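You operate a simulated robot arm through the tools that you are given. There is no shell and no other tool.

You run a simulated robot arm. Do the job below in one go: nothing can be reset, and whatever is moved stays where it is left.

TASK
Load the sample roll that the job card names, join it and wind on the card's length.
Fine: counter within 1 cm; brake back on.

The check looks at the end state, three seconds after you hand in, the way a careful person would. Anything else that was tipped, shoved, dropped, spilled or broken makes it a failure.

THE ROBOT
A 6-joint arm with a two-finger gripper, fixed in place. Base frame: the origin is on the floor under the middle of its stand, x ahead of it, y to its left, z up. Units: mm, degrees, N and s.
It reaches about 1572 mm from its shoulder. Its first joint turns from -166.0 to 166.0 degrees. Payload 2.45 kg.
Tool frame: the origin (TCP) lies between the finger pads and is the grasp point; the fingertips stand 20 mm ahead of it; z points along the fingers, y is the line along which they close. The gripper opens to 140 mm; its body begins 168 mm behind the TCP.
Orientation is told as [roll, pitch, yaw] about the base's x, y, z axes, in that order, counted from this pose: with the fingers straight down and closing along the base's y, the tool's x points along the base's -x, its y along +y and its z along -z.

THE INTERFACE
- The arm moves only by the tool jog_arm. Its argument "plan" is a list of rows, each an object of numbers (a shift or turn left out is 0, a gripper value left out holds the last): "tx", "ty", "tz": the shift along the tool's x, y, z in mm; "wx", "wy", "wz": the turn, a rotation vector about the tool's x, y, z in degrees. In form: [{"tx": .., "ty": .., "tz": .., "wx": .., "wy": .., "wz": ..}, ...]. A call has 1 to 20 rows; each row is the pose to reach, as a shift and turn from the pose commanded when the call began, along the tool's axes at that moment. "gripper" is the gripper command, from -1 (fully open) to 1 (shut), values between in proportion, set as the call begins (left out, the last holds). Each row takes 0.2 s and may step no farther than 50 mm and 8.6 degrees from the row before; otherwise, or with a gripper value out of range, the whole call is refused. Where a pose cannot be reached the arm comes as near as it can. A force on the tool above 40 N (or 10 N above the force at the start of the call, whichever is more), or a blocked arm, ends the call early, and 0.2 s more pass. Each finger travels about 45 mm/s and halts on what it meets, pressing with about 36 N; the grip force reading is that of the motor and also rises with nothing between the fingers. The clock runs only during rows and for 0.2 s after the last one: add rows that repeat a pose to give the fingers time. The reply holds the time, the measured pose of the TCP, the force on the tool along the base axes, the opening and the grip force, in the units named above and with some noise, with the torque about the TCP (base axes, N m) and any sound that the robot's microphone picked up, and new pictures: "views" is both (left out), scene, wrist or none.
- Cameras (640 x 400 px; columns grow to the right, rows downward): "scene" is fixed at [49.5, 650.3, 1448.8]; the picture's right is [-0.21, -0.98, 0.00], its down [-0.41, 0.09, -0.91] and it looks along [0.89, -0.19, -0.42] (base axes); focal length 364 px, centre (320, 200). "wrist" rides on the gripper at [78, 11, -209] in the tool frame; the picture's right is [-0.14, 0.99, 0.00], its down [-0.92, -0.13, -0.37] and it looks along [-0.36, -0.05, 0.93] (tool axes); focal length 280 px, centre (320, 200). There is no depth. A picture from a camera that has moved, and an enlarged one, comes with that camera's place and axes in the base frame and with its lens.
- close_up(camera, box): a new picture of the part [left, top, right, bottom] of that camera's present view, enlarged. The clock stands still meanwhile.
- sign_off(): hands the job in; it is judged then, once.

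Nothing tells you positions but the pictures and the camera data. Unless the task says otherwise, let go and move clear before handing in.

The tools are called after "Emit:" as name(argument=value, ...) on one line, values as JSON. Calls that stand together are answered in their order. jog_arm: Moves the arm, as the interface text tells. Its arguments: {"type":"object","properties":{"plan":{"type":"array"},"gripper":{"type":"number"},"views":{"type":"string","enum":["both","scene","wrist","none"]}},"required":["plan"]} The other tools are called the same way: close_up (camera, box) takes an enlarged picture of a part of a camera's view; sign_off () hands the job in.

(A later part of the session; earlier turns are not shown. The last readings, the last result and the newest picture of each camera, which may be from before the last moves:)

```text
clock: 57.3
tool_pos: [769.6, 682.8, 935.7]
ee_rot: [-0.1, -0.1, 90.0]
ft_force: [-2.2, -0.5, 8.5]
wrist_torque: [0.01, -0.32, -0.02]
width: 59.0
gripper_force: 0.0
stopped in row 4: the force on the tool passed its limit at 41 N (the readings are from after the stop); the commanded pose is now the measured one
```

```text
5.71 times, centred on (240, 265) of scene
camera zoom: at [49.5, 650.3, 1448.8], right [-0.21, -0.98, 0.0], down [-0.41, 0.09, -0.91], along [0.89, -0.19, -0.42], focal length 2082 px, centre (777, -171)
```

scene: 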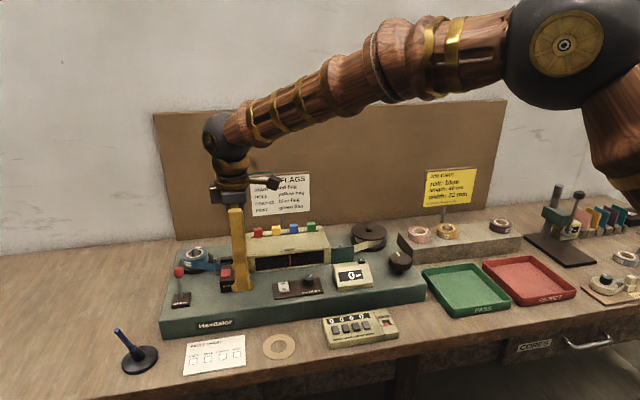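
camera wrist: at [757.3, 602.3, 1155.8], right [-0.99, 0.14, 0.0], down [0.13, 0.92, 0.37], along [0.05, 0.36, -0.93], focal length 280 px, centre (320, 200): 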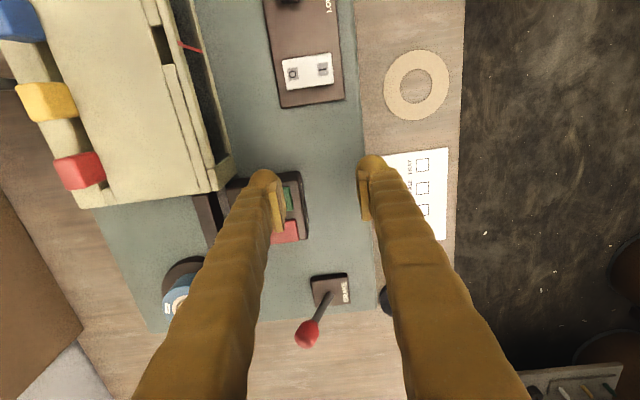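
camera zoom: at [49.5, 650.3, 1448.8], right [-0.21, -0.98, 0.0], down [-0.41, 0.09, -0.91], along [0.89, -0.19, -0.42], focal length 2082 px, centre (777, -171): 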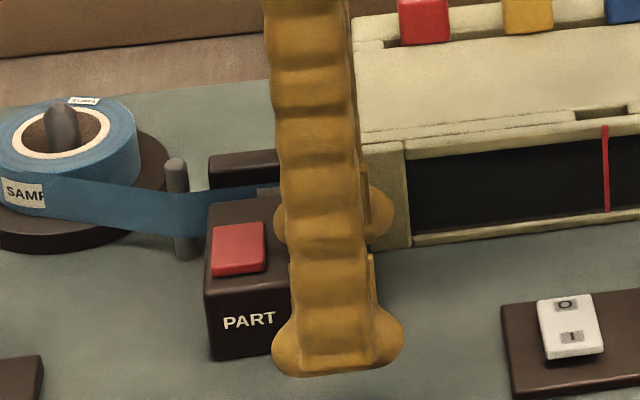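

A click was heard and a grey splice patch now shows on the blue tape. Lifting off and checking the join.

Emit:
jog_arm(plan=[{"tz": -5}, {"tz": -20}, {"tz": -45}, {"tz": -80, "ty": 15}, {"tz": -120, "ty": 40}, {"tz": -150, "ty": 70}, {"tz": -150, "ty": 70}])

Emit:
close_up(camera="scene", box=[160, 225, 280, 310])

Emit:
close_up(camera="wrist", box=[200, 60, 440, 240])

Emit:
close_up(camera="scene", box=[320, 210, 430, 300])

```text
clock: 58.9
tool_pos: [698.6, 680.6, 1081.8]
ee_rot: [0.0, 0.0, 89.9]
ft_force: [0.3, -0.3, -0.9]
wrist_torque: [-0.01, 0.0, 0.05]
width: 60.2
gripper_force: 0.0
camera wrist: at [688.7, 601.7, 1291.4], right [-0.99, 0.14, 0.0], down [0.13, 0.92, 0.37], along [0.05, 0.37, -0.93], focal length 280 px, centre (320, 200)
```

scene: 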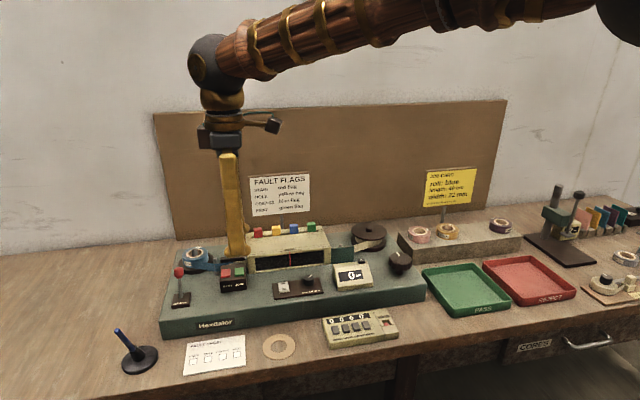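
wrist: 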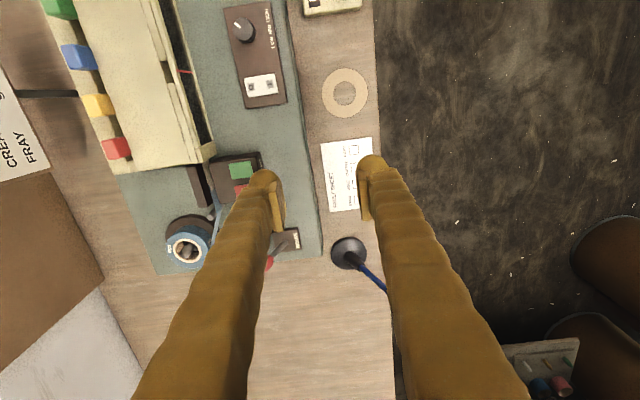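

```text
4.71 times, centred on (220, 268) of scene
camera zoom: at [49.5, 650.3, 1448.8], right [-0.21, -0.98, 0.0], down [-0.41, 0.09, -0.91], along [0.89, -0.19, -0.42], focal length 1715 px, centre (791, -118)
```

zoom: 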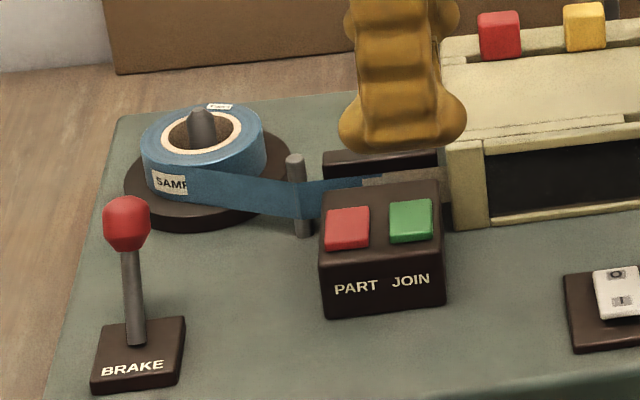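

```text
2.22 times, centred on (320, 150) of wrist
camera zoom: at [688.7, 601.7, 1291.4], right [-0.99, 0.14, 0.0], down [0.13, 0.92, 0.37], along [0.05, 0.37, -0.93], focal length 623 px, centre (320, 311)
```

zoom: 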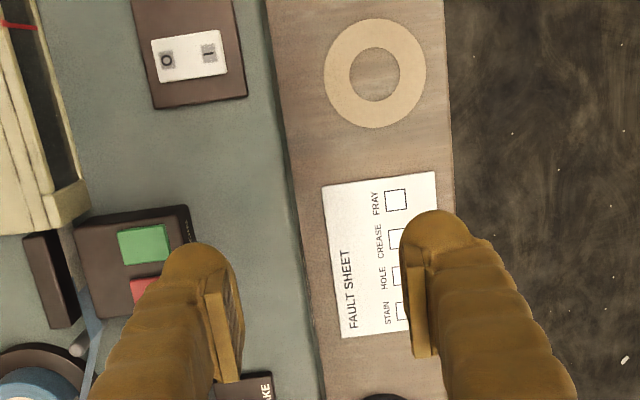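

```text
4.44 times, centred on (375, 255) of scene
camera zoom: at [49.5, 650.3, 1448.8], right [-0.21, -0.98, 0.0], down [-0.41, 0.09, -0.91], along [0.89, -0.19, -0.42], focal length 1620 px, centre (76, -44)
```

zoom: 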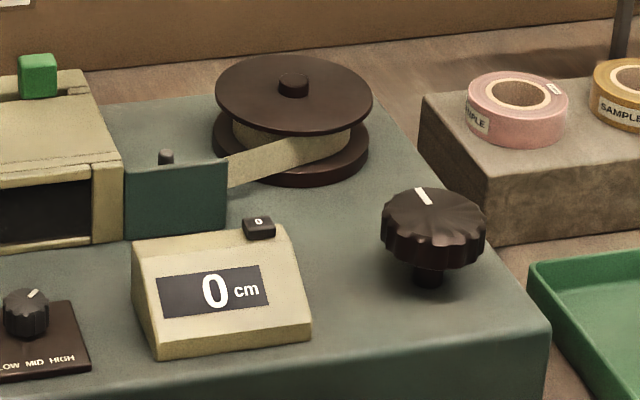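

The join shows (splice patch linking blue tape to leader). Now the brake: its lever leans backward, knob at about (801, 825, 942). I'll straddle the knob with the fingers along x so I can push it forward to release, and later back again.

Emit:
jog_arm(plan=[{"tx": -20, "ty": -14}, {"tx": -50, "ty": -35}, {"tx": -80, "ty": -57}, {"tx": -110, "ty": -79}, {"tx": -135, "ty": -96, "tz": 10}, {"tx": -144.5, "ty": -102.4, "tz": 30}, {"tx": -144.5, "ty": -102.4, "tz": 50}, {"tx": -144.5, "ty": -102.4, "tz": 50}])

Emit:
close_up(camera="wrist", box=[220, 120, 420, 260])

Emit:
close_up(camera="scene", box=[140, 210, 240, 310])

```text
clock: 60.7
tool_pos: [801.7, 826.6, 1035.5]
ee_rot: [-0.1, -0.1, 90.0]
ft_force: [-0.2, 0.2, -0.2]
wrist_torque: [0.01, 0.01, -0.01]
width: 60.1
gripper_force: 0.1
camera wrist: at [791.1, 747.0, 1244.2], right [-0.99, 0.14, 0.0], down [0.13, 0.92, 0.37], along [0.05, 0.37, -0.93], focal length 280 px, centre (320, 200)
```

scene: 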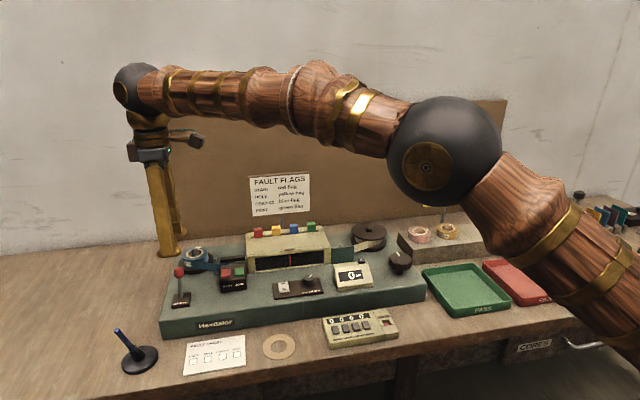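
wrist: 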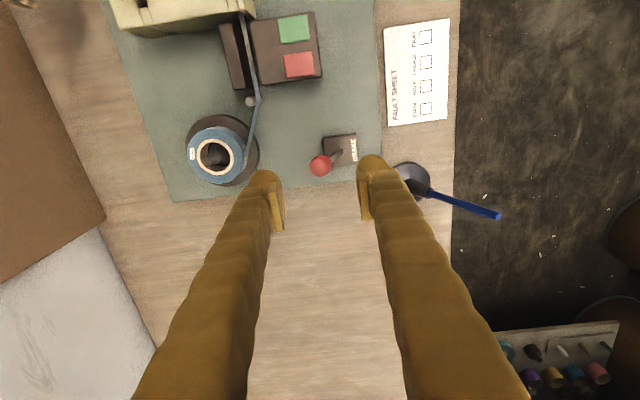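

```text
2.86 times, centred on (320, 190) of wrist
camera zoom: at [791.1, 747.0, 1244.2], right [-0.99, 0.14, 0.0], down [0.13, 0.92, 0.37], along [0.05, 0.37, -0.93], focal length 801 px, centre (320, 229)
```

zoom: 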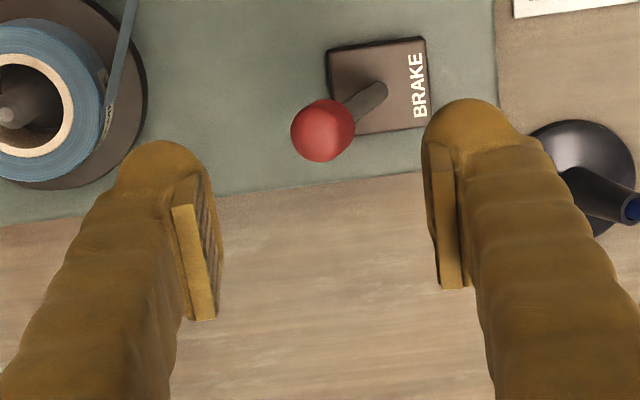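

```text
4.00 times, centred on (190, 260) of scene
camera zoom: at [49.5, 650.3, 1448.8], right [-0.21, -0.98, 0.0], down [-0.41, 0.09, -0.91], along [0.89, -0.19, -0.42], focal length 1458 px, centre (840, -40)
```

zoom: 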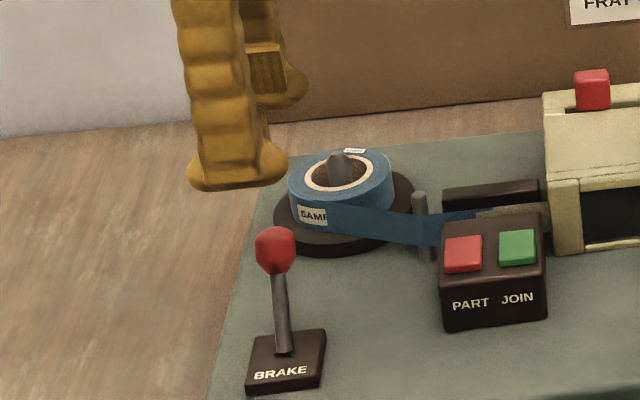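

Knob confirmed at (801, 824, 942). I'll narrow the opening to 45 mm and lower around the knob.

Emit:
jog_arm(plan=[{"tz": 15, "tx": 1}, {"tz": 35, "tx": 2}, {"tz": 55, "tx": 2}, {"tz": 72, "tx": 2}, {"tz": 84, "tx": 2}, {"tz": 90, "tx": 2}, {"tz": 90, "tx": 2}], gripper=0.357)

Emit:
close_up(camera="wrist", box=[220, 120, 420, 260])

Emit:
close_up(camera="scene", box=[140, 210, 240, 310])

```text
clock: 62.3
tool_pos: [802.7, 825.3, 944.8]
ee_rot: [-0.1, -0.2, 90.0]
ft_force: [0.0, -0.7, -0.8]
wrist_torque: [0.01, 0.03, 0.02]
width: 45.3
gripper_force: 0.0
camera wrist: at [791.4, 745.4, 1154.2], right [-0.99, 0.14, 0.0], down [0.13, 0.92, 0.37], along [0.05, 0.37, -0.93], focal length 280 px, centre (320, 200)
```

scene: 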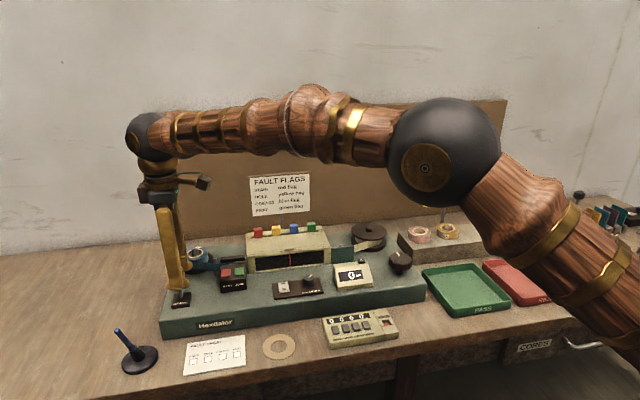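
wrist: 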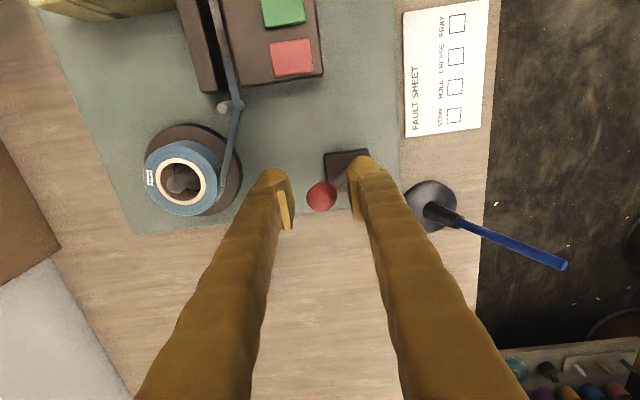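

```text
2.86 times, centred on (320, 190) of wrist
camera zoom: at [791.4, 745.4, 1154.2], right [-0.99, 0.14, 0.0], down [0.13, 0.92, 0.37], along [0.05, 0.37, -0.93], focal length 801 px, centre (320, 229)
```

zoom: 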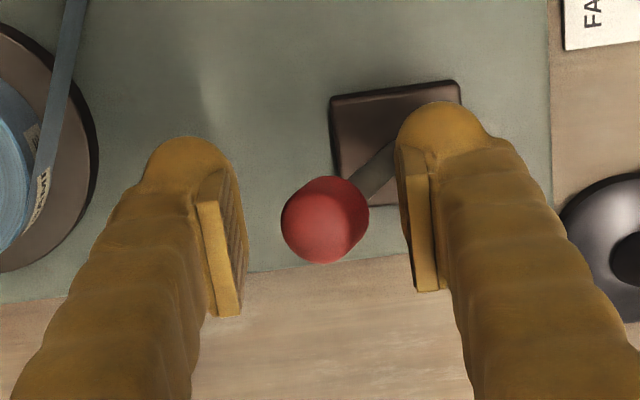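

```text
4.00 times, centred on (190, 260) of scene
camera zoom: at [49.5, 650.3, 1448.8], right [-0.21, -0.98, 0.0], down [-0.41, 0.09, -0.91], along [0.89, -0.19, -0.42], focal length 1458 px, centre (840, -40)
```

zoom: 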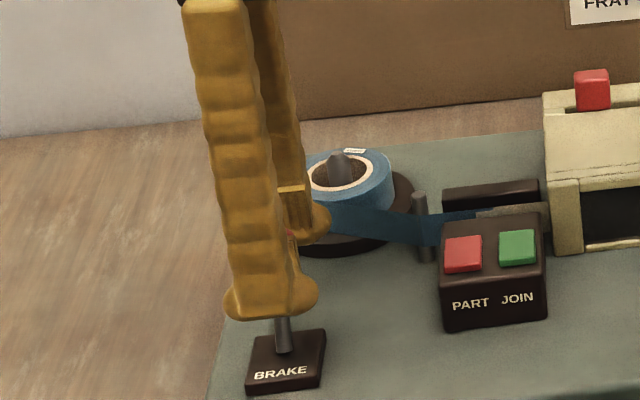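

The knob sits between the fingers. Pulling the lever toward the robot (−x) slowly.

Emit:
jog_arm(plan=[{"ty": 6}, {"ty": 12}, {"ty": 18}, {"ty": 24}, {"ty": 30}, {"ty": 36}, {"ty": 36}], views="none")

Emit:
close_up(camera="wrist", box=[220, 120, 420, 260])

Emit:
close_up(camera="scene", box=[140, 210, 240, 310])

```text
clock: 63.9
tool_pos: [766.0, 823.4, 943.2]
ee_rot: [-0.1, 0.0, 90.0]
ft_force: [0.6, 0.6, 0.1]
wrist_torque: [0.01, -0.01, 0.02]
width: 44.8
gripper_force: 0.0
```

```text
2.86 times, centred on (320, 190) of wrist
camera zoom: at [754.5, 745.3, 1153.6], right [-0.99, 0.14, 0.0], down [0.13, 0.92, 0.37], along [0.05, 0.37, -0.93], focal length 801 px, centre (320, 229)
```

zoom: 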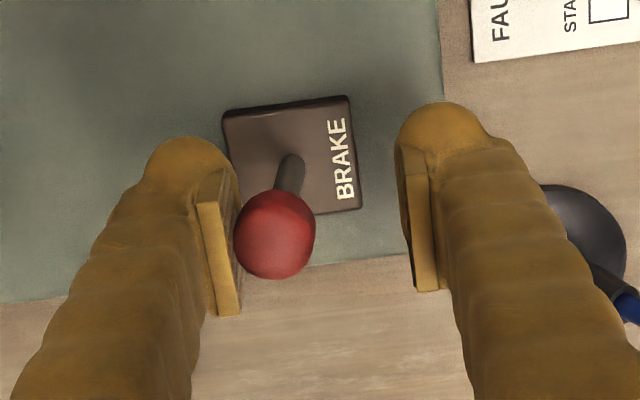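

```text
4.00 times, centred on (190, 260) of scene
camera zoom: at [49.5, 650.3, 1448.8], right [-0.21, -0.98, 0.0], down [-0.41, 0.09, -0.91], along [0.89, -0.19, -0.42], focal length 1458 px, centre (840, -40)
```

zoom: 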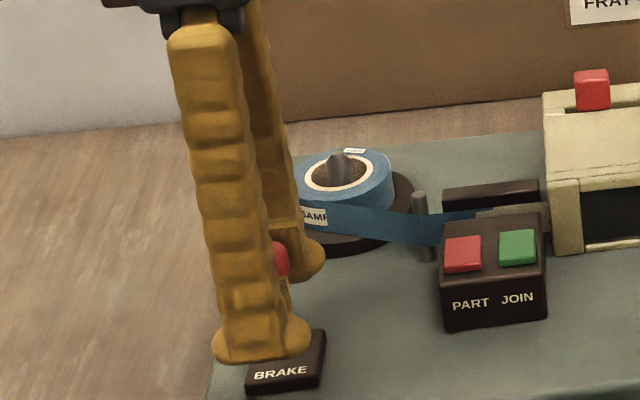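

The lever follows easily and is now about upright. Continuing to the forward stop.

Emit:
jog_arm(plan=[{"ty": 5}, {"ty": 10}, {"ty": 15}, {"ty": 20}, {"ty": 24}, {"ty": 24}], views="none")

Emit:
close_up(camera="wrist", box=[220, 120, 420, 260])

Emit:
close_up(camera="scene", box=[140, 210, 240, 310])

```text
clock: 65.3
tool_pos: [743.4, 824.1, 943.7]
ee_rot: [-0.1, 0.0, 90.0]
ft_force: [0.6, 0.8, 0.1]
wrist_torque: [0.0, 0.04, 0.02]
width: 45.3
gripper_force: 0.1
```

```text
2.86 times, centred on (320, 190) of wrist
camera zoom: at [730.4, 744.8, 1154.2], right [-0.99, 0.14, 0.0], down [0.13, 0.92, 0.37], along [0.05, 0.37, -0.93], focal length 801 px, centre (320, 229)
```

zoom: 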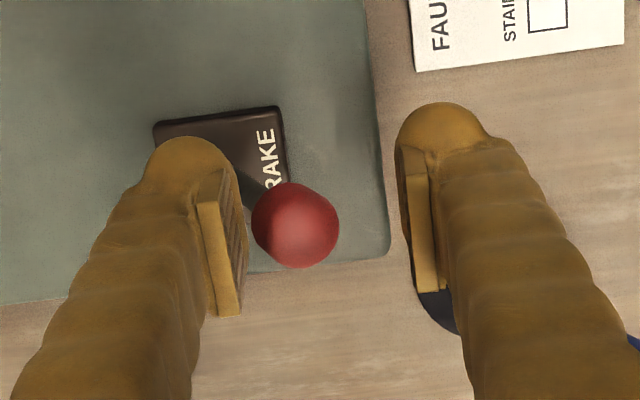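

```text
4.00 times, centred on (190, 260) of scene
camera zoom: at [49.5, 650.3, 1448.8], right [-0.21, -0.98, 0.0], down [-0.41, 0.09, -0.91], along [0.89, -0.19, -0.42], focal length 1458 px, centre (840, -40)
```

zoom: 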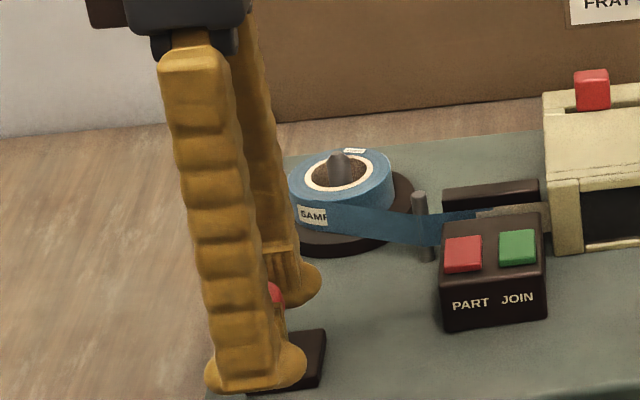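

The lever snapped over to the forward stop (knob now ≈(750, 826)). I'll lift clear and verify.

Emit:
jog_arm(plan=[{"tz": -10}, {"tz": -30}, {"tz": -60}, {"tz": -100}, {"tz": -140}, {"tz": -170}, {"tz": -170}])

Emit:
close_up(camera="scene", box=[140, 220, 260, 320])

```text
clock: 66.9
tool_pos: [739.8, 823.9, 1113.2]
ee_rot: [-0.1, 0.1, 90.0]
ft_force: [0.9, 0.1, -0.3]
wrist_torque: [-0.01, 0.01, 0.0]
width: 45.1
gripper_force: 0.0
camera wrist: at [728.7, 744.1, 1323.4], right [-0.99, 0.14, 0.0], down [0.13, 0.92, 0.37], along [0.05, 0.37, -0.93], focal length 280 px, centre (320, 200)
```

scene: 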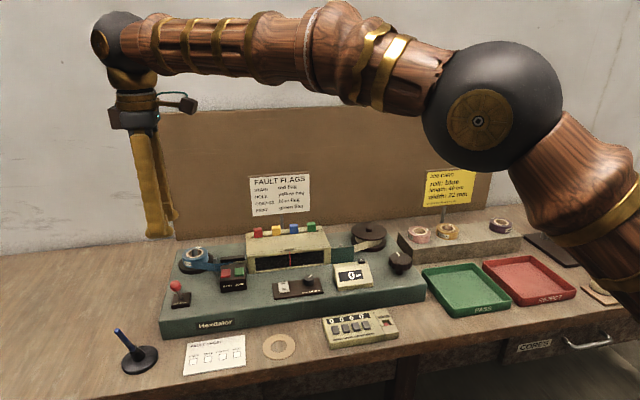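
wrist: 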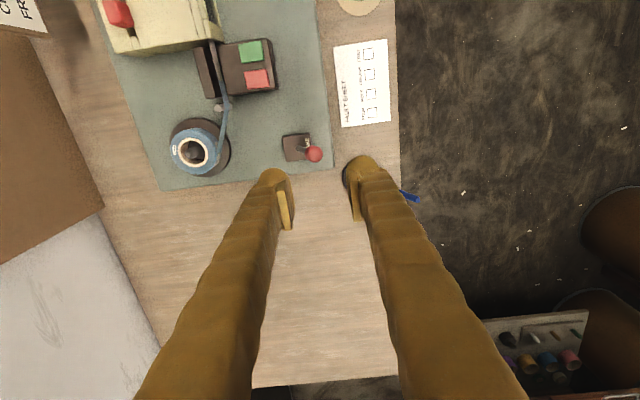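

```text
4.00 times, centred on (200, 270) of scene
camera zoom: at [49.5, 650.3, 1448.8], right [-0.21, -0.98, 0.0], down [-0.41, 0.09, -0.91], along [0.89, -0.19, -0.42], focal length 1458 px, centre (800, -80)
```

zoom: 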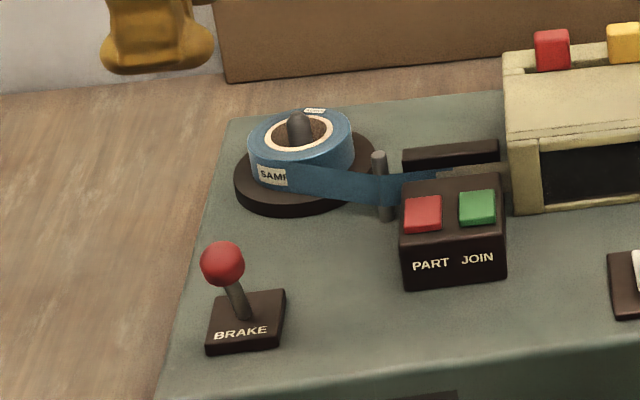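

Brake lever now leans forward, i.e. presumably released. Next I travel to the winding knob (≈(760, 291, 937)), turning the gripper to yaw −90° on the way so I have room to wind.

Emit:
jog_arm(plan=[{"tx": 24, "ty": 0, "wz": 8.2}, {"tx": 48, "wz": 16.4}, {"tx": 72, "wz": 24.6}, {"tx": 96, "wz": 32.8}, {"tx": 120, "wz": 41}, {"tx": 144, "wz": 49.2}, {"tx": 168, "wz": 57.4}, {"tx": 192, "wz": 65.6}, {"tx": 216, "wz": 73.8}, {"tx": 240, "wz": 82}, {"tx": 264, "wz": 90}, {"tx": 264, "wz": 90}], views="none", gripper=-0.1)

Emit:
jog_arm(plan=[{"ty": -24, "tx": -2, "wz": 8.2}, {"ty": -48, "tx": -4, "wz": 16.4}, {"ty": -72, "tx": -6, "wz": 24.6}, {"ty": -96, "tx": -8, "wz": 32.8}, {"ty": -120, "tx": -10, "wz": 41}, {"ty": -144, "tx": -12, "wz": 49.2}, {"ty": -168, "tx": -14, "wz": 57.4}, {"ty": -192, "tx": -16, "wz": 65.6}, {"ty": -216, "tx": -18, "wz": 73.8}, {"ty": -240, "tx": -20, "wz": 82}, {"ty": -267, "tx": -20, "wz": 90}, {"ty": -267, "tx": -20, "wz": 90}])

Emit:
close_up(camera="wrist", box=[200, 80, 440, 260])

```text
clock: 69.5
tool_pos: [742.3, 559.8, 1114.2]
ee_rot: [0.1, -0.1, -0.1]
ft_force: [-1.2, 0.3, 0.4]
wrist_torque: [-0.02, 0.01, 0.01]
width: 77.2
gripper_force: 0.0
```

```text
clock: 72.1
tool_pos: [760.8, 293.3, 1112.3]
ee_rot: [0.1, 0.2, -90.2]
ft_force: [0.3, 0.6, -0.3]
wrist_torque: [-0.02, 0.05, 0.0]
width: 77.0
gripper_force: 0.0
camera wrist: at [771.5, 371.1, 1324.0], right [0.99, -0.14, 0.0], down [-0.13, -0.92, 0.37], along [-0.05, -0.36, -0.93], focal length 280 px, centre (320, 200)
```

scene: 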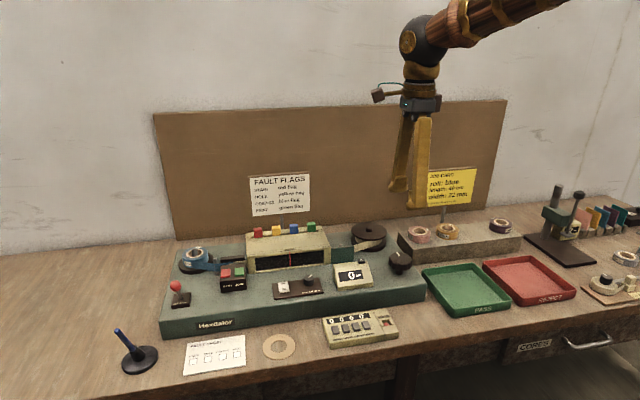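
wrist: 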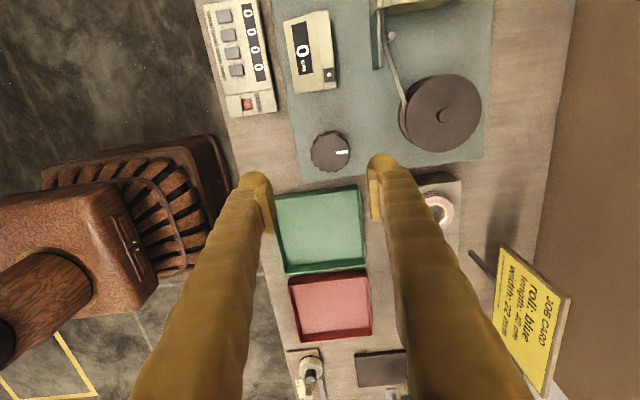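

```text
2.22 times, centred on (320, 170) of wrist
camera zoom: at [771.5, 371.1, 1324.0], right [0.99, -0.14, 0.0], down [-0.13, -0.92, 0.37], along [-0.05, -0.36, -0.93], focal length 623 px, centre (320, 267)
```

zoom: 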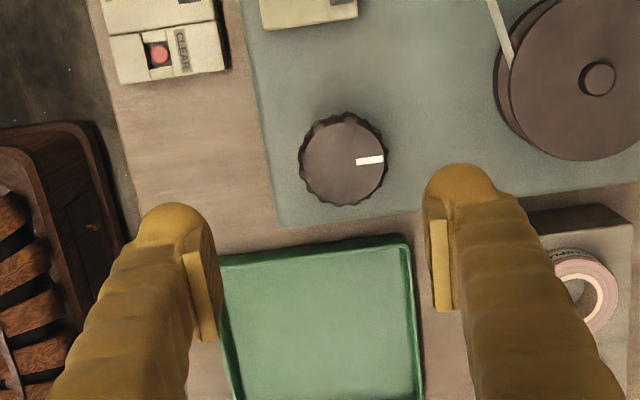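

The knob is seen here at about x 775, y 287 (better estimate from this near-vertical view). I'll centre over it and go partway down to refine its height.

Emit:
jog_arm(plan=[{"tx": -3, "ty": 7, "tz": 30}, {"tx": -6, "ty": 14, "tz": 60}, {"tx": -6, "ty": 14, "tz": 90}, {"tx": -6, "ty": 14, "tz": 112}, {"tx": -6, "ty": 14, "tz": 112}])

Emit:
close_up(camera="wrist", box=[220, 90, 420, 240])

Emit:
close_up(camera="scene", box=[340, 190, 460, 290])

```text
clock: 73.3
tool_pos: [776.4, 288.0, 1002.9]
ee_rot: [0.1, 0.1, -90.0]
ft_force: [0.2, -0.1, -0.4]
wrist_torque: [0.0, -0.02, 0.0]
width: 77.1
gripper_force: 0.0
camera wrist: at [786.4, 364.3, 1212.4], right [0.99, -0.14, 0.0], down [-0.13, -0.92, 0.37], along [-0.05, -0.36, -0.93], focal length 280 px, centre (320, 200)
```

scene: 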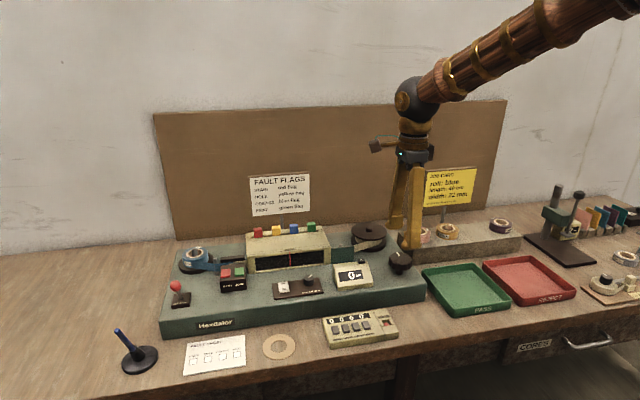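
wrist: 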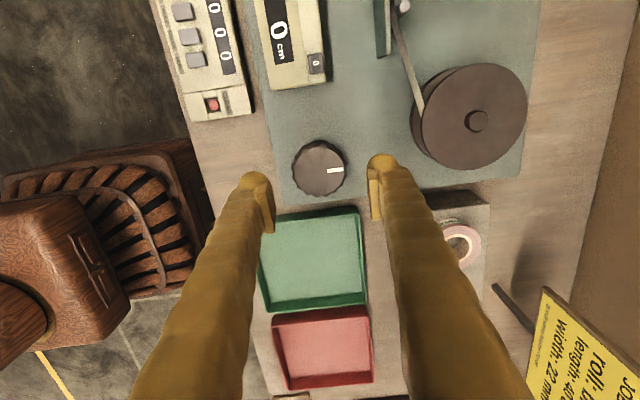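

```text
2.67 times, centred on (320, 165) of wrist
camera zoom: at [786.4, 364.3, 1212.4], right [0.99, -0.14, 0.0], down [-0.13, -0.92, 0.37], along [-0.05, -0.36, -0.93], focal length 748 px, centre (320, 293)
```

zoom: 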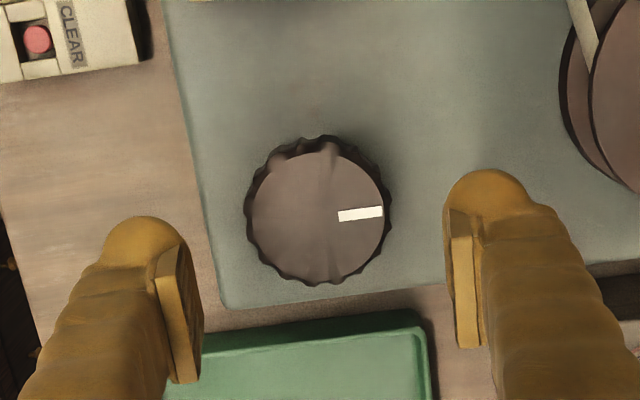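

```text
4.00 times, centred on (400, 240) of scene
camera zoom: at [49.5, 650.3, 1448.8], right [-0.21, -0.98, 0.0], down [-0.41, 0.09, -0.91], along [0.89, -0.19, -0.42], focal length 1458 px, centre (0, 40)
```

zoom: 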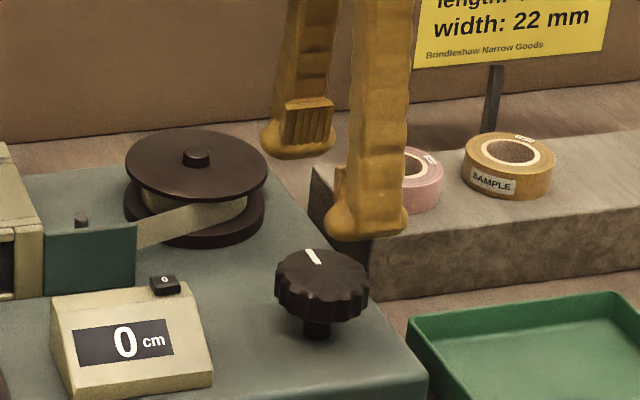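

Combined views put the knob axis at ≈(774.5, 283.5) with its top at z≈921 and diameter ≈58 mm. Lowering around it (open 77 mm) with tips well above the machine deck.

Emit:
jog_arm(plan=[{"tx": -2, "ty": -1, "tz": 25}, {"tx": -4.3, "ty": -1.5, "tz": 45}, {"tx": -4.3, "ty": -1.5, "tz": 60}, {"tx": -4.3, "ty": -1.5, "tz": 72}, {"tx": -4.3, "ty": -1.5, "tz": 72}], views="none")

Emit:
close_up(camera="wrist", box=[220, 90, 420, 240])

Emit:
close_up(camera="scene", box=[340, 190, 460, 290])

```text
clock: 74.5
tool_pos: [775.8, 282.3, 930.6]
ee_rot: [0.2, 0.1, -90.0]
ft_force: [0.3, -0.9, 0.5]
wrist_torque: [-0.04, 0.0, 0.02]
width: 77.0
gripper_force: 0.0
```

```text
2.67 times, centred on (320, 165) of wrist
camera zoom: at [786.0, 359.5, 1139.7], right [0.99, -0.14, 0.0], down [-0.13, -0.92, 0.37], along [-0.05, -0.36, -0.93], focal length 748 px, centre (320, 293)
```

zoom: 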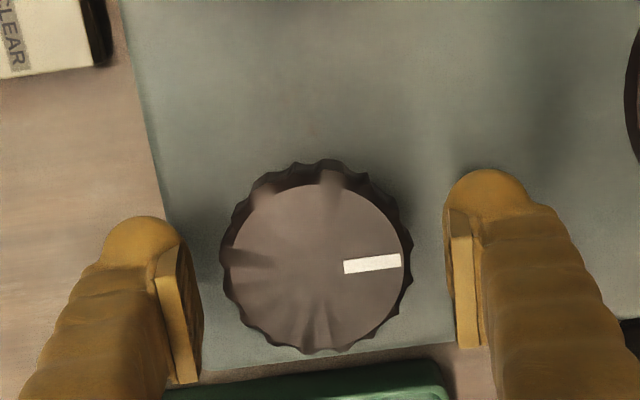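

```text
4.00 times, centred on (400, 240) of scene
camera zoom: at [49.5, 650.3, 1448.8], right [-0.21, -0.98, 0.0], down [-0.41, 0.09, -0.91], along [0.89, -0.19, -0.42], focal length 1458 px, centre (0, 40)
```

zoom: 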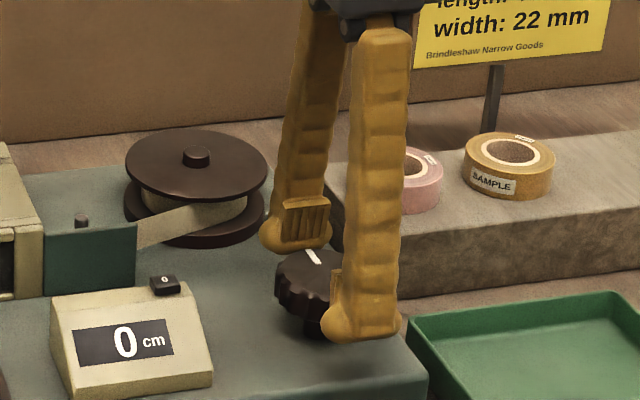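

Well centred on the knob. Lowering the last bit and closing to grip it.

Emit:
jog_arm(plan=[{"tz": 6}, {"tz": 12}, {"tz": 12}], views="none")

Emit:
jog_arm(plan=[{"tz": 0}, {"tz": 0}, {"tz": 0}, {"tz": 0}], gripper=1, views="none")

Emit:
close_up(camera="wrist", box=[220, 90, 420, 240])

Emit:
close_up(camera="scene", box=[320, 210, 440, 300])

```text
clock: 75.3
tool_pos: [774.9, 281.8, 919.1]
ee_rot: [0.1, 0.1, -90.0]
ft_force: [-0.4, -0.7, 0.0]
wrist_torque: [0.01, 0.02, 0.0]
width: 76.8
gripper_force: 0.0
```

```text
clock: 76.3
tool_pos: [775.3, 281.3, 919.0]
ee_rot: [0.1, 0.1, -90.0]
ft_force: [5.8, 0.1, -1.5]
wrist_torque: [0.03, 0.04, -0.02]
width: 56.8
gripper_force: 45.2
```

```text
2.67 times, centred on (320, 165) of wrist
camera zoom: at [785.5, 359.4, 1127.9], right [0.99, -0.14, 0.0], down [-0.13, -0.92, 0.37], along [-0.05, -0.36, -0.93], focal length 748 px, centre (320, 293)
```

zoom: 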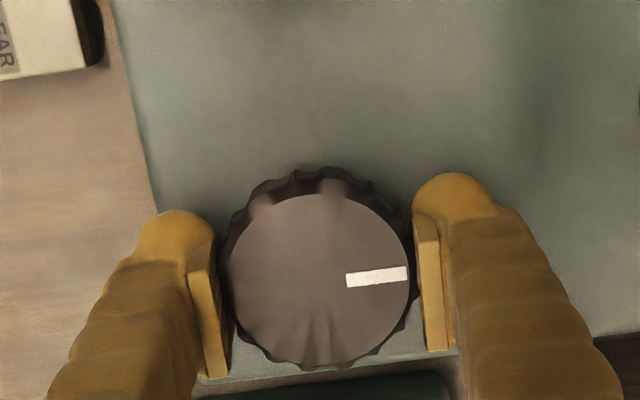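

```text
4.44 times, centred on (380, 255) of scene
camera zoom: at [49.5, 650.3, 1448.8], right [-0.21, -0.98, 0.0], down [-0.41, 0.09, -0.91], along [0.89, -0.19, -0.42], focal length 1620 px, centre (53, -44)
```

zoom: 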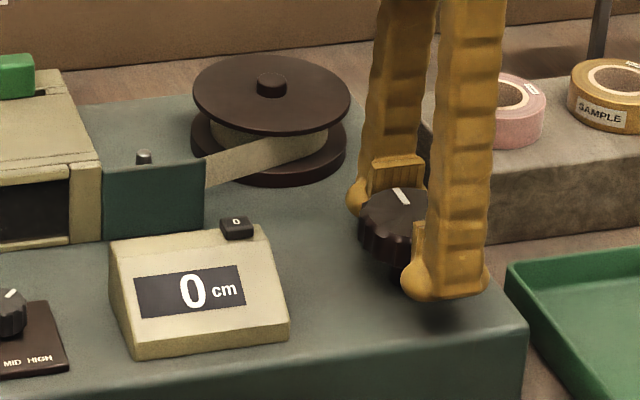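

Knob gripped. The tape winds onto the front side of the reel, so winding should be counter-clockwise seen from above; I'll test a small 25° turn and watch the counter.

Emit:
jog_arm(plan=[{"wz": -4}, {"wz": -8}, {"wz": -12}, {"wz": -16}, {"wz": -20}, {"wz": -24}, {"wz": -24}], views="none")

Emit:
close_up(camera="scene", box=[320, 210, 440, 300])

Emit:
close_up(camera="scene", box=[160, 225, 340, 310])

```text
clock: 77.9
tool_pos: [775.5, 282.9, 917.8]
ee_rot: [0.3, -0.1, -66.0]
ft_force: [38.1, 4.1, 7.0]
wrist_torque: [0.12, 0.1, -1.34]
width: 56.8
gripper_force: 45.2
```

```text
4.44 times, centred on (380, 255) of scene
camera zoom: at [49.5, 650.3, 1448.8], right [-0.21, -0.98, 0.0], down [-0.41, 0.09, -0.91], along [0.89, -0.19, -0.42], focal length 1620 px, centre (53, -44)
```

zoom: 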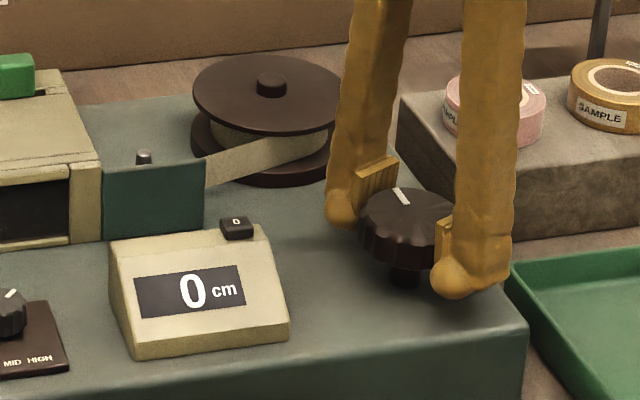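

```text
3.56 times, centred on (250, 268) of scene
camera zoom: at [49.5, 650.3, 1448.8], right [-0.21, -0.98, 0.0], down [-0.41, 0.09, -0.91], along [0.89, -0.19, -0.42], focal length 1296 px, centre (569, -40)
```

zoom: 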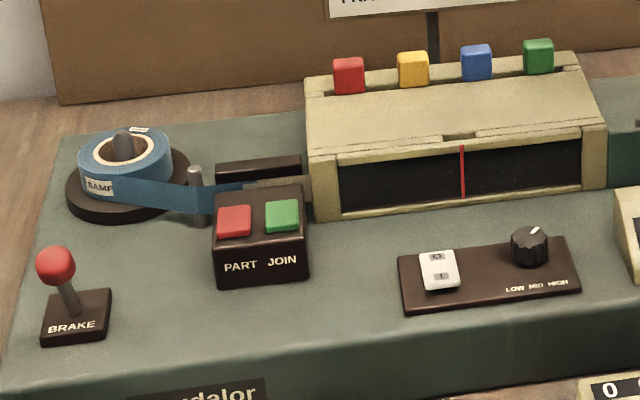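

The knob refused to turn counter-clockwise (the fingers slipped round it, 1.3 N·m). It may be one-way, so I'll try a small clockwise turn and watch the knob mark, counter and torque.

Emit:
jog_arm(plan=[{"wz": 4}, {"wz": 8}, {"wz": 12}, {"wz": 16}, {"wz": 20}, {"wz": 24}, {"wz": 24}], views="none")

Emit:
close_up(camera="scene", box=[320, 210, 440, 300])

Emit:
close_up(camera="scene", box=[160, 225, 340, 310])

```text
clock: 78.7
tool_pos: [775.5, 283.5, 918.6]
ee_rot: [0.2, 0.0, -76.2]
ft_force: [6.2, 1.0, -5.1]
wrist_torque: [0.01, 0.25, -0.02]
width: 56.3
gripper_force: 45.0
stopped in row 3: the force on the tool passed its limit at 51 N (the readings are from after the stop); the commanded pose is now the measured one
```

```text
4.44 times, centred on (380, 255) of scene
camera zoom: at [49.5, 650.3, 1448.8], right [-0.21, -0.98, 0.0], down [-0.41, 0.09, -0.91], along [0.89, -0.19, -0.42], focal length 1620 px, centre (53, -44)
```

zoom: 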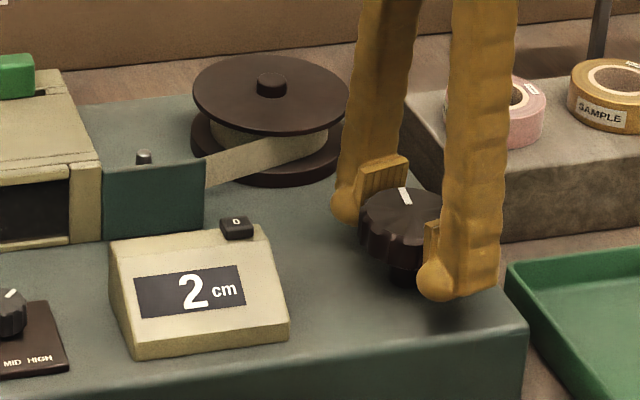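

```text
3.56 times, centred on (250, 268) of scene
camera zoom: at [49.5, 650.3, 1448.8], right [-0.21, -0.98, 0.0], down [-0.41, 0.09, -0.91], along [0.89, -0.19, -0.42], focal length 1296 px, centre (569, -40)
```

zoom: 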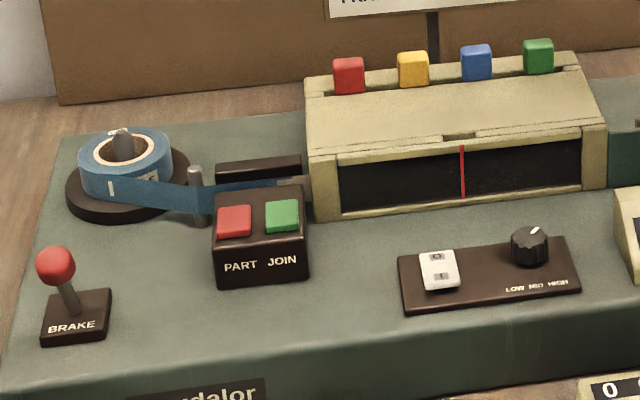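

Clockwise winds: the counter reads 2 cm after about 10° of turn, and the tape moves. I'll continue slowly clockwise another ~20° to calibrate.

Emit:
jog_arm(plan=[{"wz": 2}, {"wz": 4}, {"wz": 6}, {"wz": 8}, {"wz": 10}, {"wz": 10}], views="none")

Emit:
close_up(camera="scene", box=[320, 210, 440, 300])

```text
clock: 80.1
tool_pos: [775.7, 283.9, 917.4]
ee_rot: [0.2, 0.1, -86.3]
ft_force: [0.3, -4.8, -9.0]
wrist_torque: [-0.01, 0.08, 0.03]
width: 56.4
gripper_force: 44.9
```

```text
4.44 times, centred on (380, 255) of scene
camera zoom: at [49.5, 650.3, 1448.8], right [-0.21, -0.98, 0.0], down [-0.41, 0.09, -0.91], along [0.89, -0.19, -0.42], focal length 1620 px, centre (53, -44)
```

zoom: 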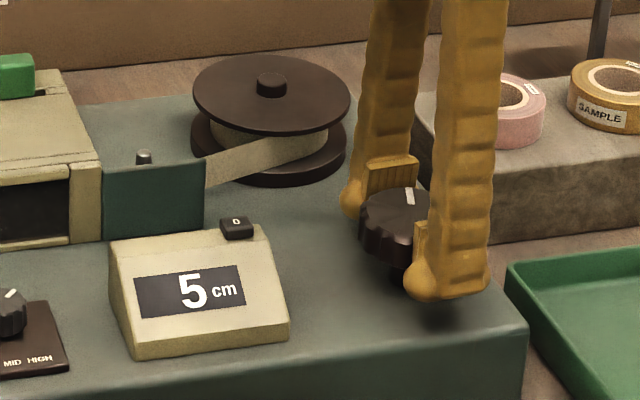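

Calibration: roughly 2.5 cm per 10°. About 140° more is needed, so I'll release, lift, swing the gripper back counter-clockwise in the air, and regrip.

Emit:
jog_arm(plan=[{"tz": 0}, {"tz": 0}, {"tz": 0}, {"tz": -10}, {"tz": -25}, {"tz": -45}, {"tz": -60}, {"tz": -60, "wz": -8}, {"tz": -60, "wz": -16}, {"tz": -60, "wz": -24}, {"tz": -60, "wz": -32}, {"tz": -60, "wz": -40}, {"tz": -60, "wz": -48}, {"tz": -60, "wz": -56}, {"tz": -60, "wz": -64}, {"tz": -60, "wz": -72}, {"tz": -60, "wz": -80}, {"tz": -60, "wz": -86}, {"tz": -60, "wz": -86}], gripper=-0.1, views="scene")

Emit:
jog_arm(plan=[{"wz": -8}, {"wz": -16}, {"wz": -24}, {"wz": -32}, {"wz": -40}, {"wz": -48}, {"wz": -56}, {"wz": -64}, {"wz": -72}, {"wz": -80}, {"wz": -80}])

Emit:
close_up(camera="wrist", box=[220, 90, 420, 240])

Emit:
close_up(camera="scene", box=[320, 210, 440, 300])

```text
clock: 84.1
tool_pos: [775.4, 283.6, 978.2]
ee_rot: [0.1, -0.2, -0.1]
ft_force: [-0.4, -0.2, -0.1]
wrist_torque: [-0.03, 0.04, 0.01]
width: 76.9
gripper_force: 0.1
```

scene: 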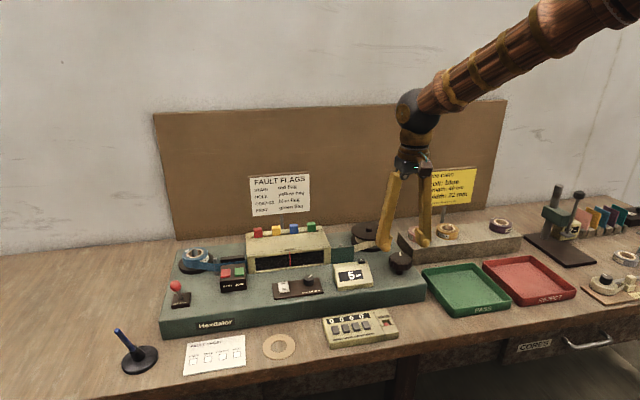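

```text
clock: 86.5
tool_pos: [773.8, 284.7, 977.7]
ee_rot: [-0.3, -0.2, 80.0]
ft_force: [-0.5, -0.2, -0.2]
wrist_torque: [0.0, 0.02, -0.01]
width: 76.8
gripper_force: 0.1
camera wrist: at [749.9, 207.5, 1187.5], right [-0.95, 0.31, 0.0], down [0.29, 0.88, 0.37], along [0.12, 0.35, -0.93], focal length 280 px, centre (320, 200)
```

scene: 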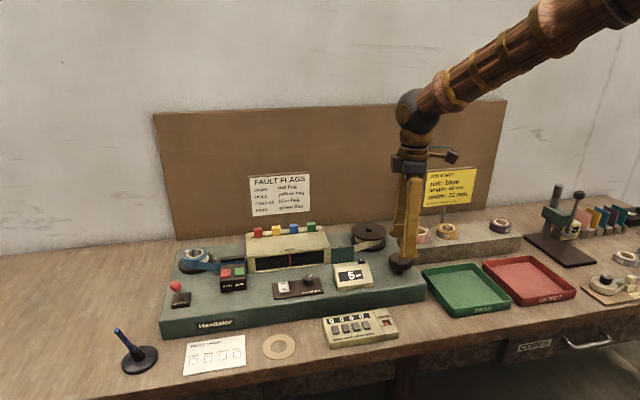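
wrist: 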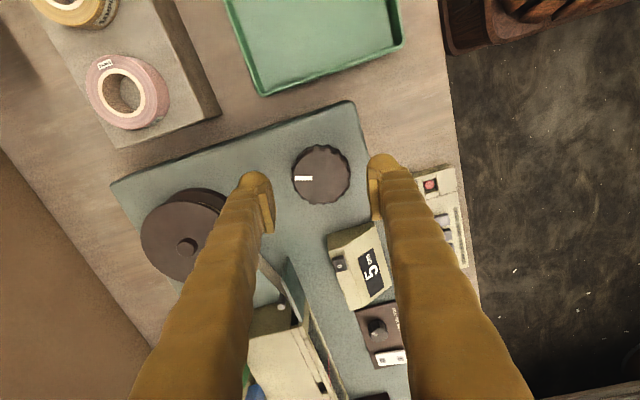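

```text
2.67 times, centred on (320, 165) of wrist
camera zoom: at [749.9, 207.5, 1187.5], right [-0.95, 0.31, 0.0], down [0.29, 0.88, 0.37], along [0.12, 0.35, -0.93], focal length 748 px, centre (320, 293)
```

zoom: 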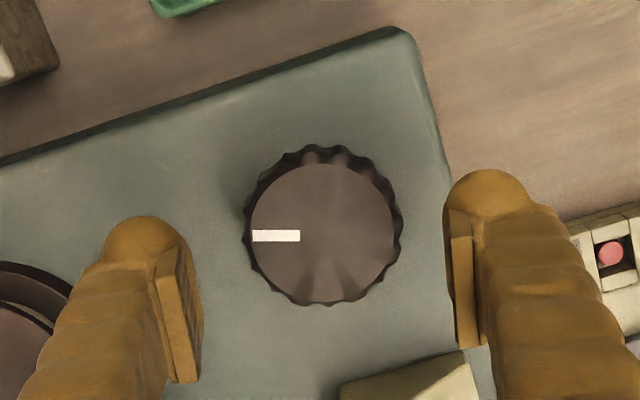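

```text
4.44 times, centred on (380, 255) of scene
camera zoom: at [49.5, 650.3, 1448.8], right [-0.21, -0.98, 0.0], down [-0.41, 0.09, -0.91], along [0.89, -0.19, -0.42], focal length 1620 px, centre (53, -44)
```

zoom: 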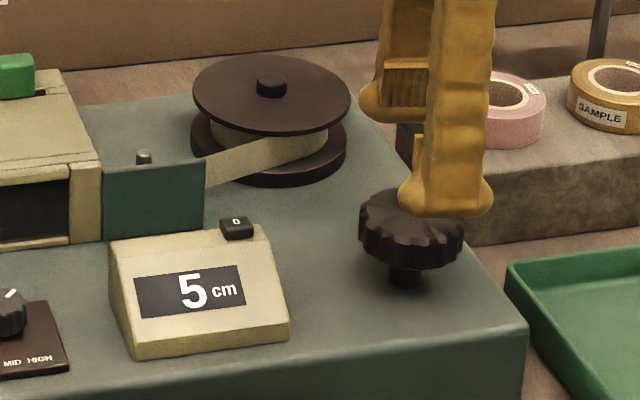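

The knob holds at 5 cm. Lowering and regripping.

Emit:
jog_arm(plan=[{"tz": 20}, {"tz": 40}, {"tz": 54}, {"tz": 60}, {"tz": 60}], views="none")

Emit:
jog_arm(plan=[{"tz": 0}, {"tz": 0}, {"tz": 0}, {"tz": 0}], gripper=1, views="none")

Emit:
close_up(camera="scene", box=[320, 210, 440, 300])

```text
clock: 87.7
tool_pos: [774.9, 283.7, 918.3]
ee_rot: [-0.3, -0.1, 79.9]
ft_force: [-0.1, -0.4, -0.1]
wrist_torque: [0.0, -0.03, -0.01]
width: 77.0
gripper_force: 0.0
```

```text
clock: 88.7
tool_pos: [775.0, 283.5, 917.5]
ee_rot: [-0.1, -0.2, 79.7]
ft_force: [-18.5, 3.4, 3.4]
wrist_torque: [-0.02, 0.05, 0.05]
width: 57.0
gripper_force: 45.1
```

```text
4.44 times, centred on (380, 255) of scene
camera zoom: at [49.5, 650.3, 1448.8], right [-0.21, -0.98, 0.0], down [-0.41, 0.09, -0.91], along [0.89, -0.19, -0.42], focal length 1620 px, centre (53, -44)
```

zoom: 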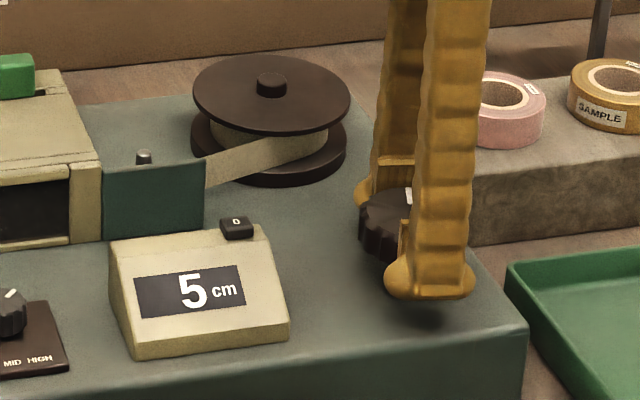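

Gripped; there's an 18 N side load, so I'll nudge about 1 mm toward −x to centre it before winding.

Emit:
jog_arm(plan=[{"ty": 0.5}, {"ty": 1}, {"ty": 1}], views="none")

```text
clock: 89.5
tool_pos: [774.8, 282.9, 917.9]
ee_rot: [-0.2, -0.2, 79.7]
ft_force: [1.6, 6.1, -0.4]
wrist_torque: [0.11, 0.04, 0.01]
width: 57.1
gripper_force: 44.7
```

Centred now. Winding clockwise 40° in small steps.

Emit:
jog_arm(plan=[{"wz": 2}, {"wz": 5}, {"wz": 8}, {"wz": 11}, {"wz": 14}, {"wz": 17}, {"wz": 20}, {"wz": 23}, {"wz": 26}, {"wz": 29}, {"wz": 32}, {"wz": 35}, {"wz": 38}, {"wz": 40}, {"wz": 40}], views="none")

Emit:
close_up(camera="scene", box=[320, 210, 440, 300])

Emit:
close_up(camera="scene", box=[160, 225, 340, 310])

```text
clock: 92.7
tool_pos: [773.8, 284.7, 918.3]
ee_rot: [0.0, -0.3, 39.8]
ft_force: [13.9, -2.1, 11.2]
wrist_torque: [0.06, -0.07, 0.0]
width: 57.2
gripper_force: 45.2
```

```text
4.44 times, centred on (380, 255) of scene
camera zoom: at [49.5, 650.3, 1448.8], right [-0.21, -0.98, 0.0], down [-0.41, 0.09, -0.91], along [0.89, -0.19, -0.42], focal length 1620 px, centre (53, -44)
```

zoom: 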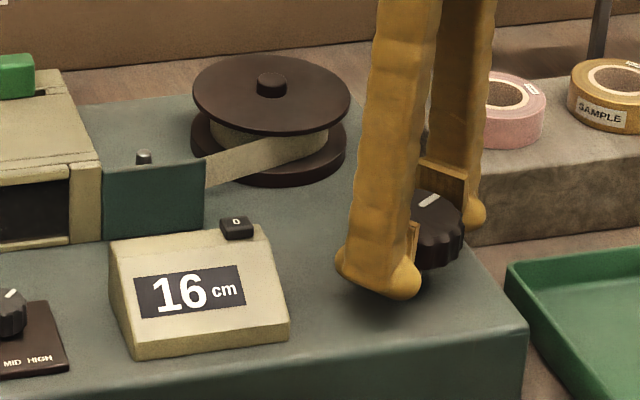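

```text
3.56 times, centred on (250, 268) of scene
camera zoom: at [49.5, 650.3, 1448.8], right [-0.21, -0.98, 0.0], down [-0.41, 0.09, -0.91], along [0.89, -0.19, -0.42], focal length 1296 px, centre (569, -40)
```

zoom: 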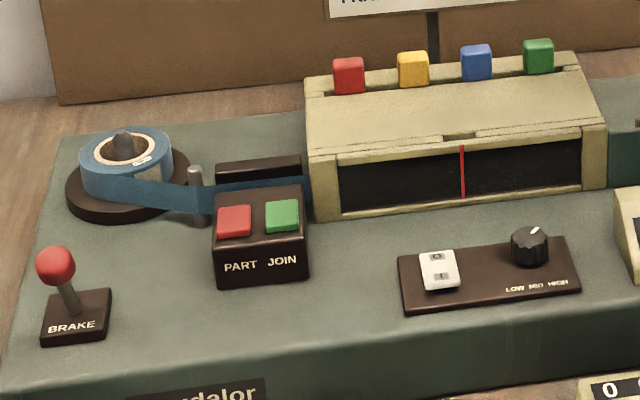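

16 cm after 40° (≈0.28 cm per degree, tape feeding cleanly). Another 40°.

Emit:
jog_arm(plan=[{"wz": 2}, {"wz": 5}, {"wz": 8}, {"wz": 11}, {"wz": 14}, {"wz": 17}, {"wz": 20}, {"wz": 23}, {"wz": 26}, {"wz": 29}, {"wz": 32}, {"wz": 35}, {"wz": 38}, {"wz": 40}, {"wz": 40}], views="none")

Emit:
close_up(camera="scene", box=[320, 210, 440, 300])

```text
clock: 95.0
tool_pos: [774.6, 284.7, 918.0]
ee_rot: [0.2, -0.2, 9.1]
ft_force: [-1.7, 2.3, 2.4]
wrist_torque: [-0.22, -0.01, 0.0]
width: 57.0
gripper_force: 44.7
stopped in row 11: the force on the tool passed its limit at 41 N (the readings are from after the stop); the commanded pose is now the measured one
```

```text
4.44 times, centred on (380, 255) of scene
camera zoom: at [49.5, 650.3, 1448.8], right [-0.21, -0.98, 0.0], down [-0.41, 0.09, -0.91], along [0.89, -0.19, -0.42], focal length 1620 px, centre (53, -44)
```

zoom: 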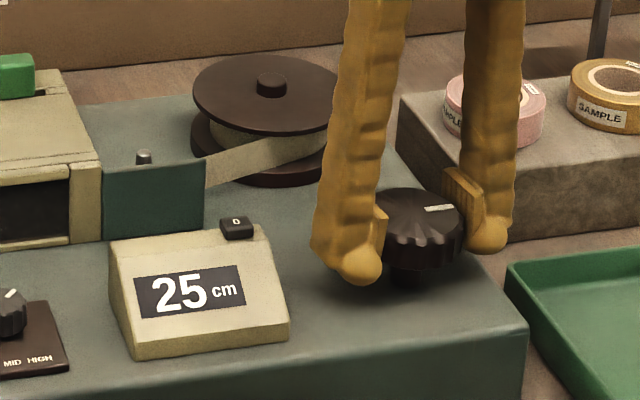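

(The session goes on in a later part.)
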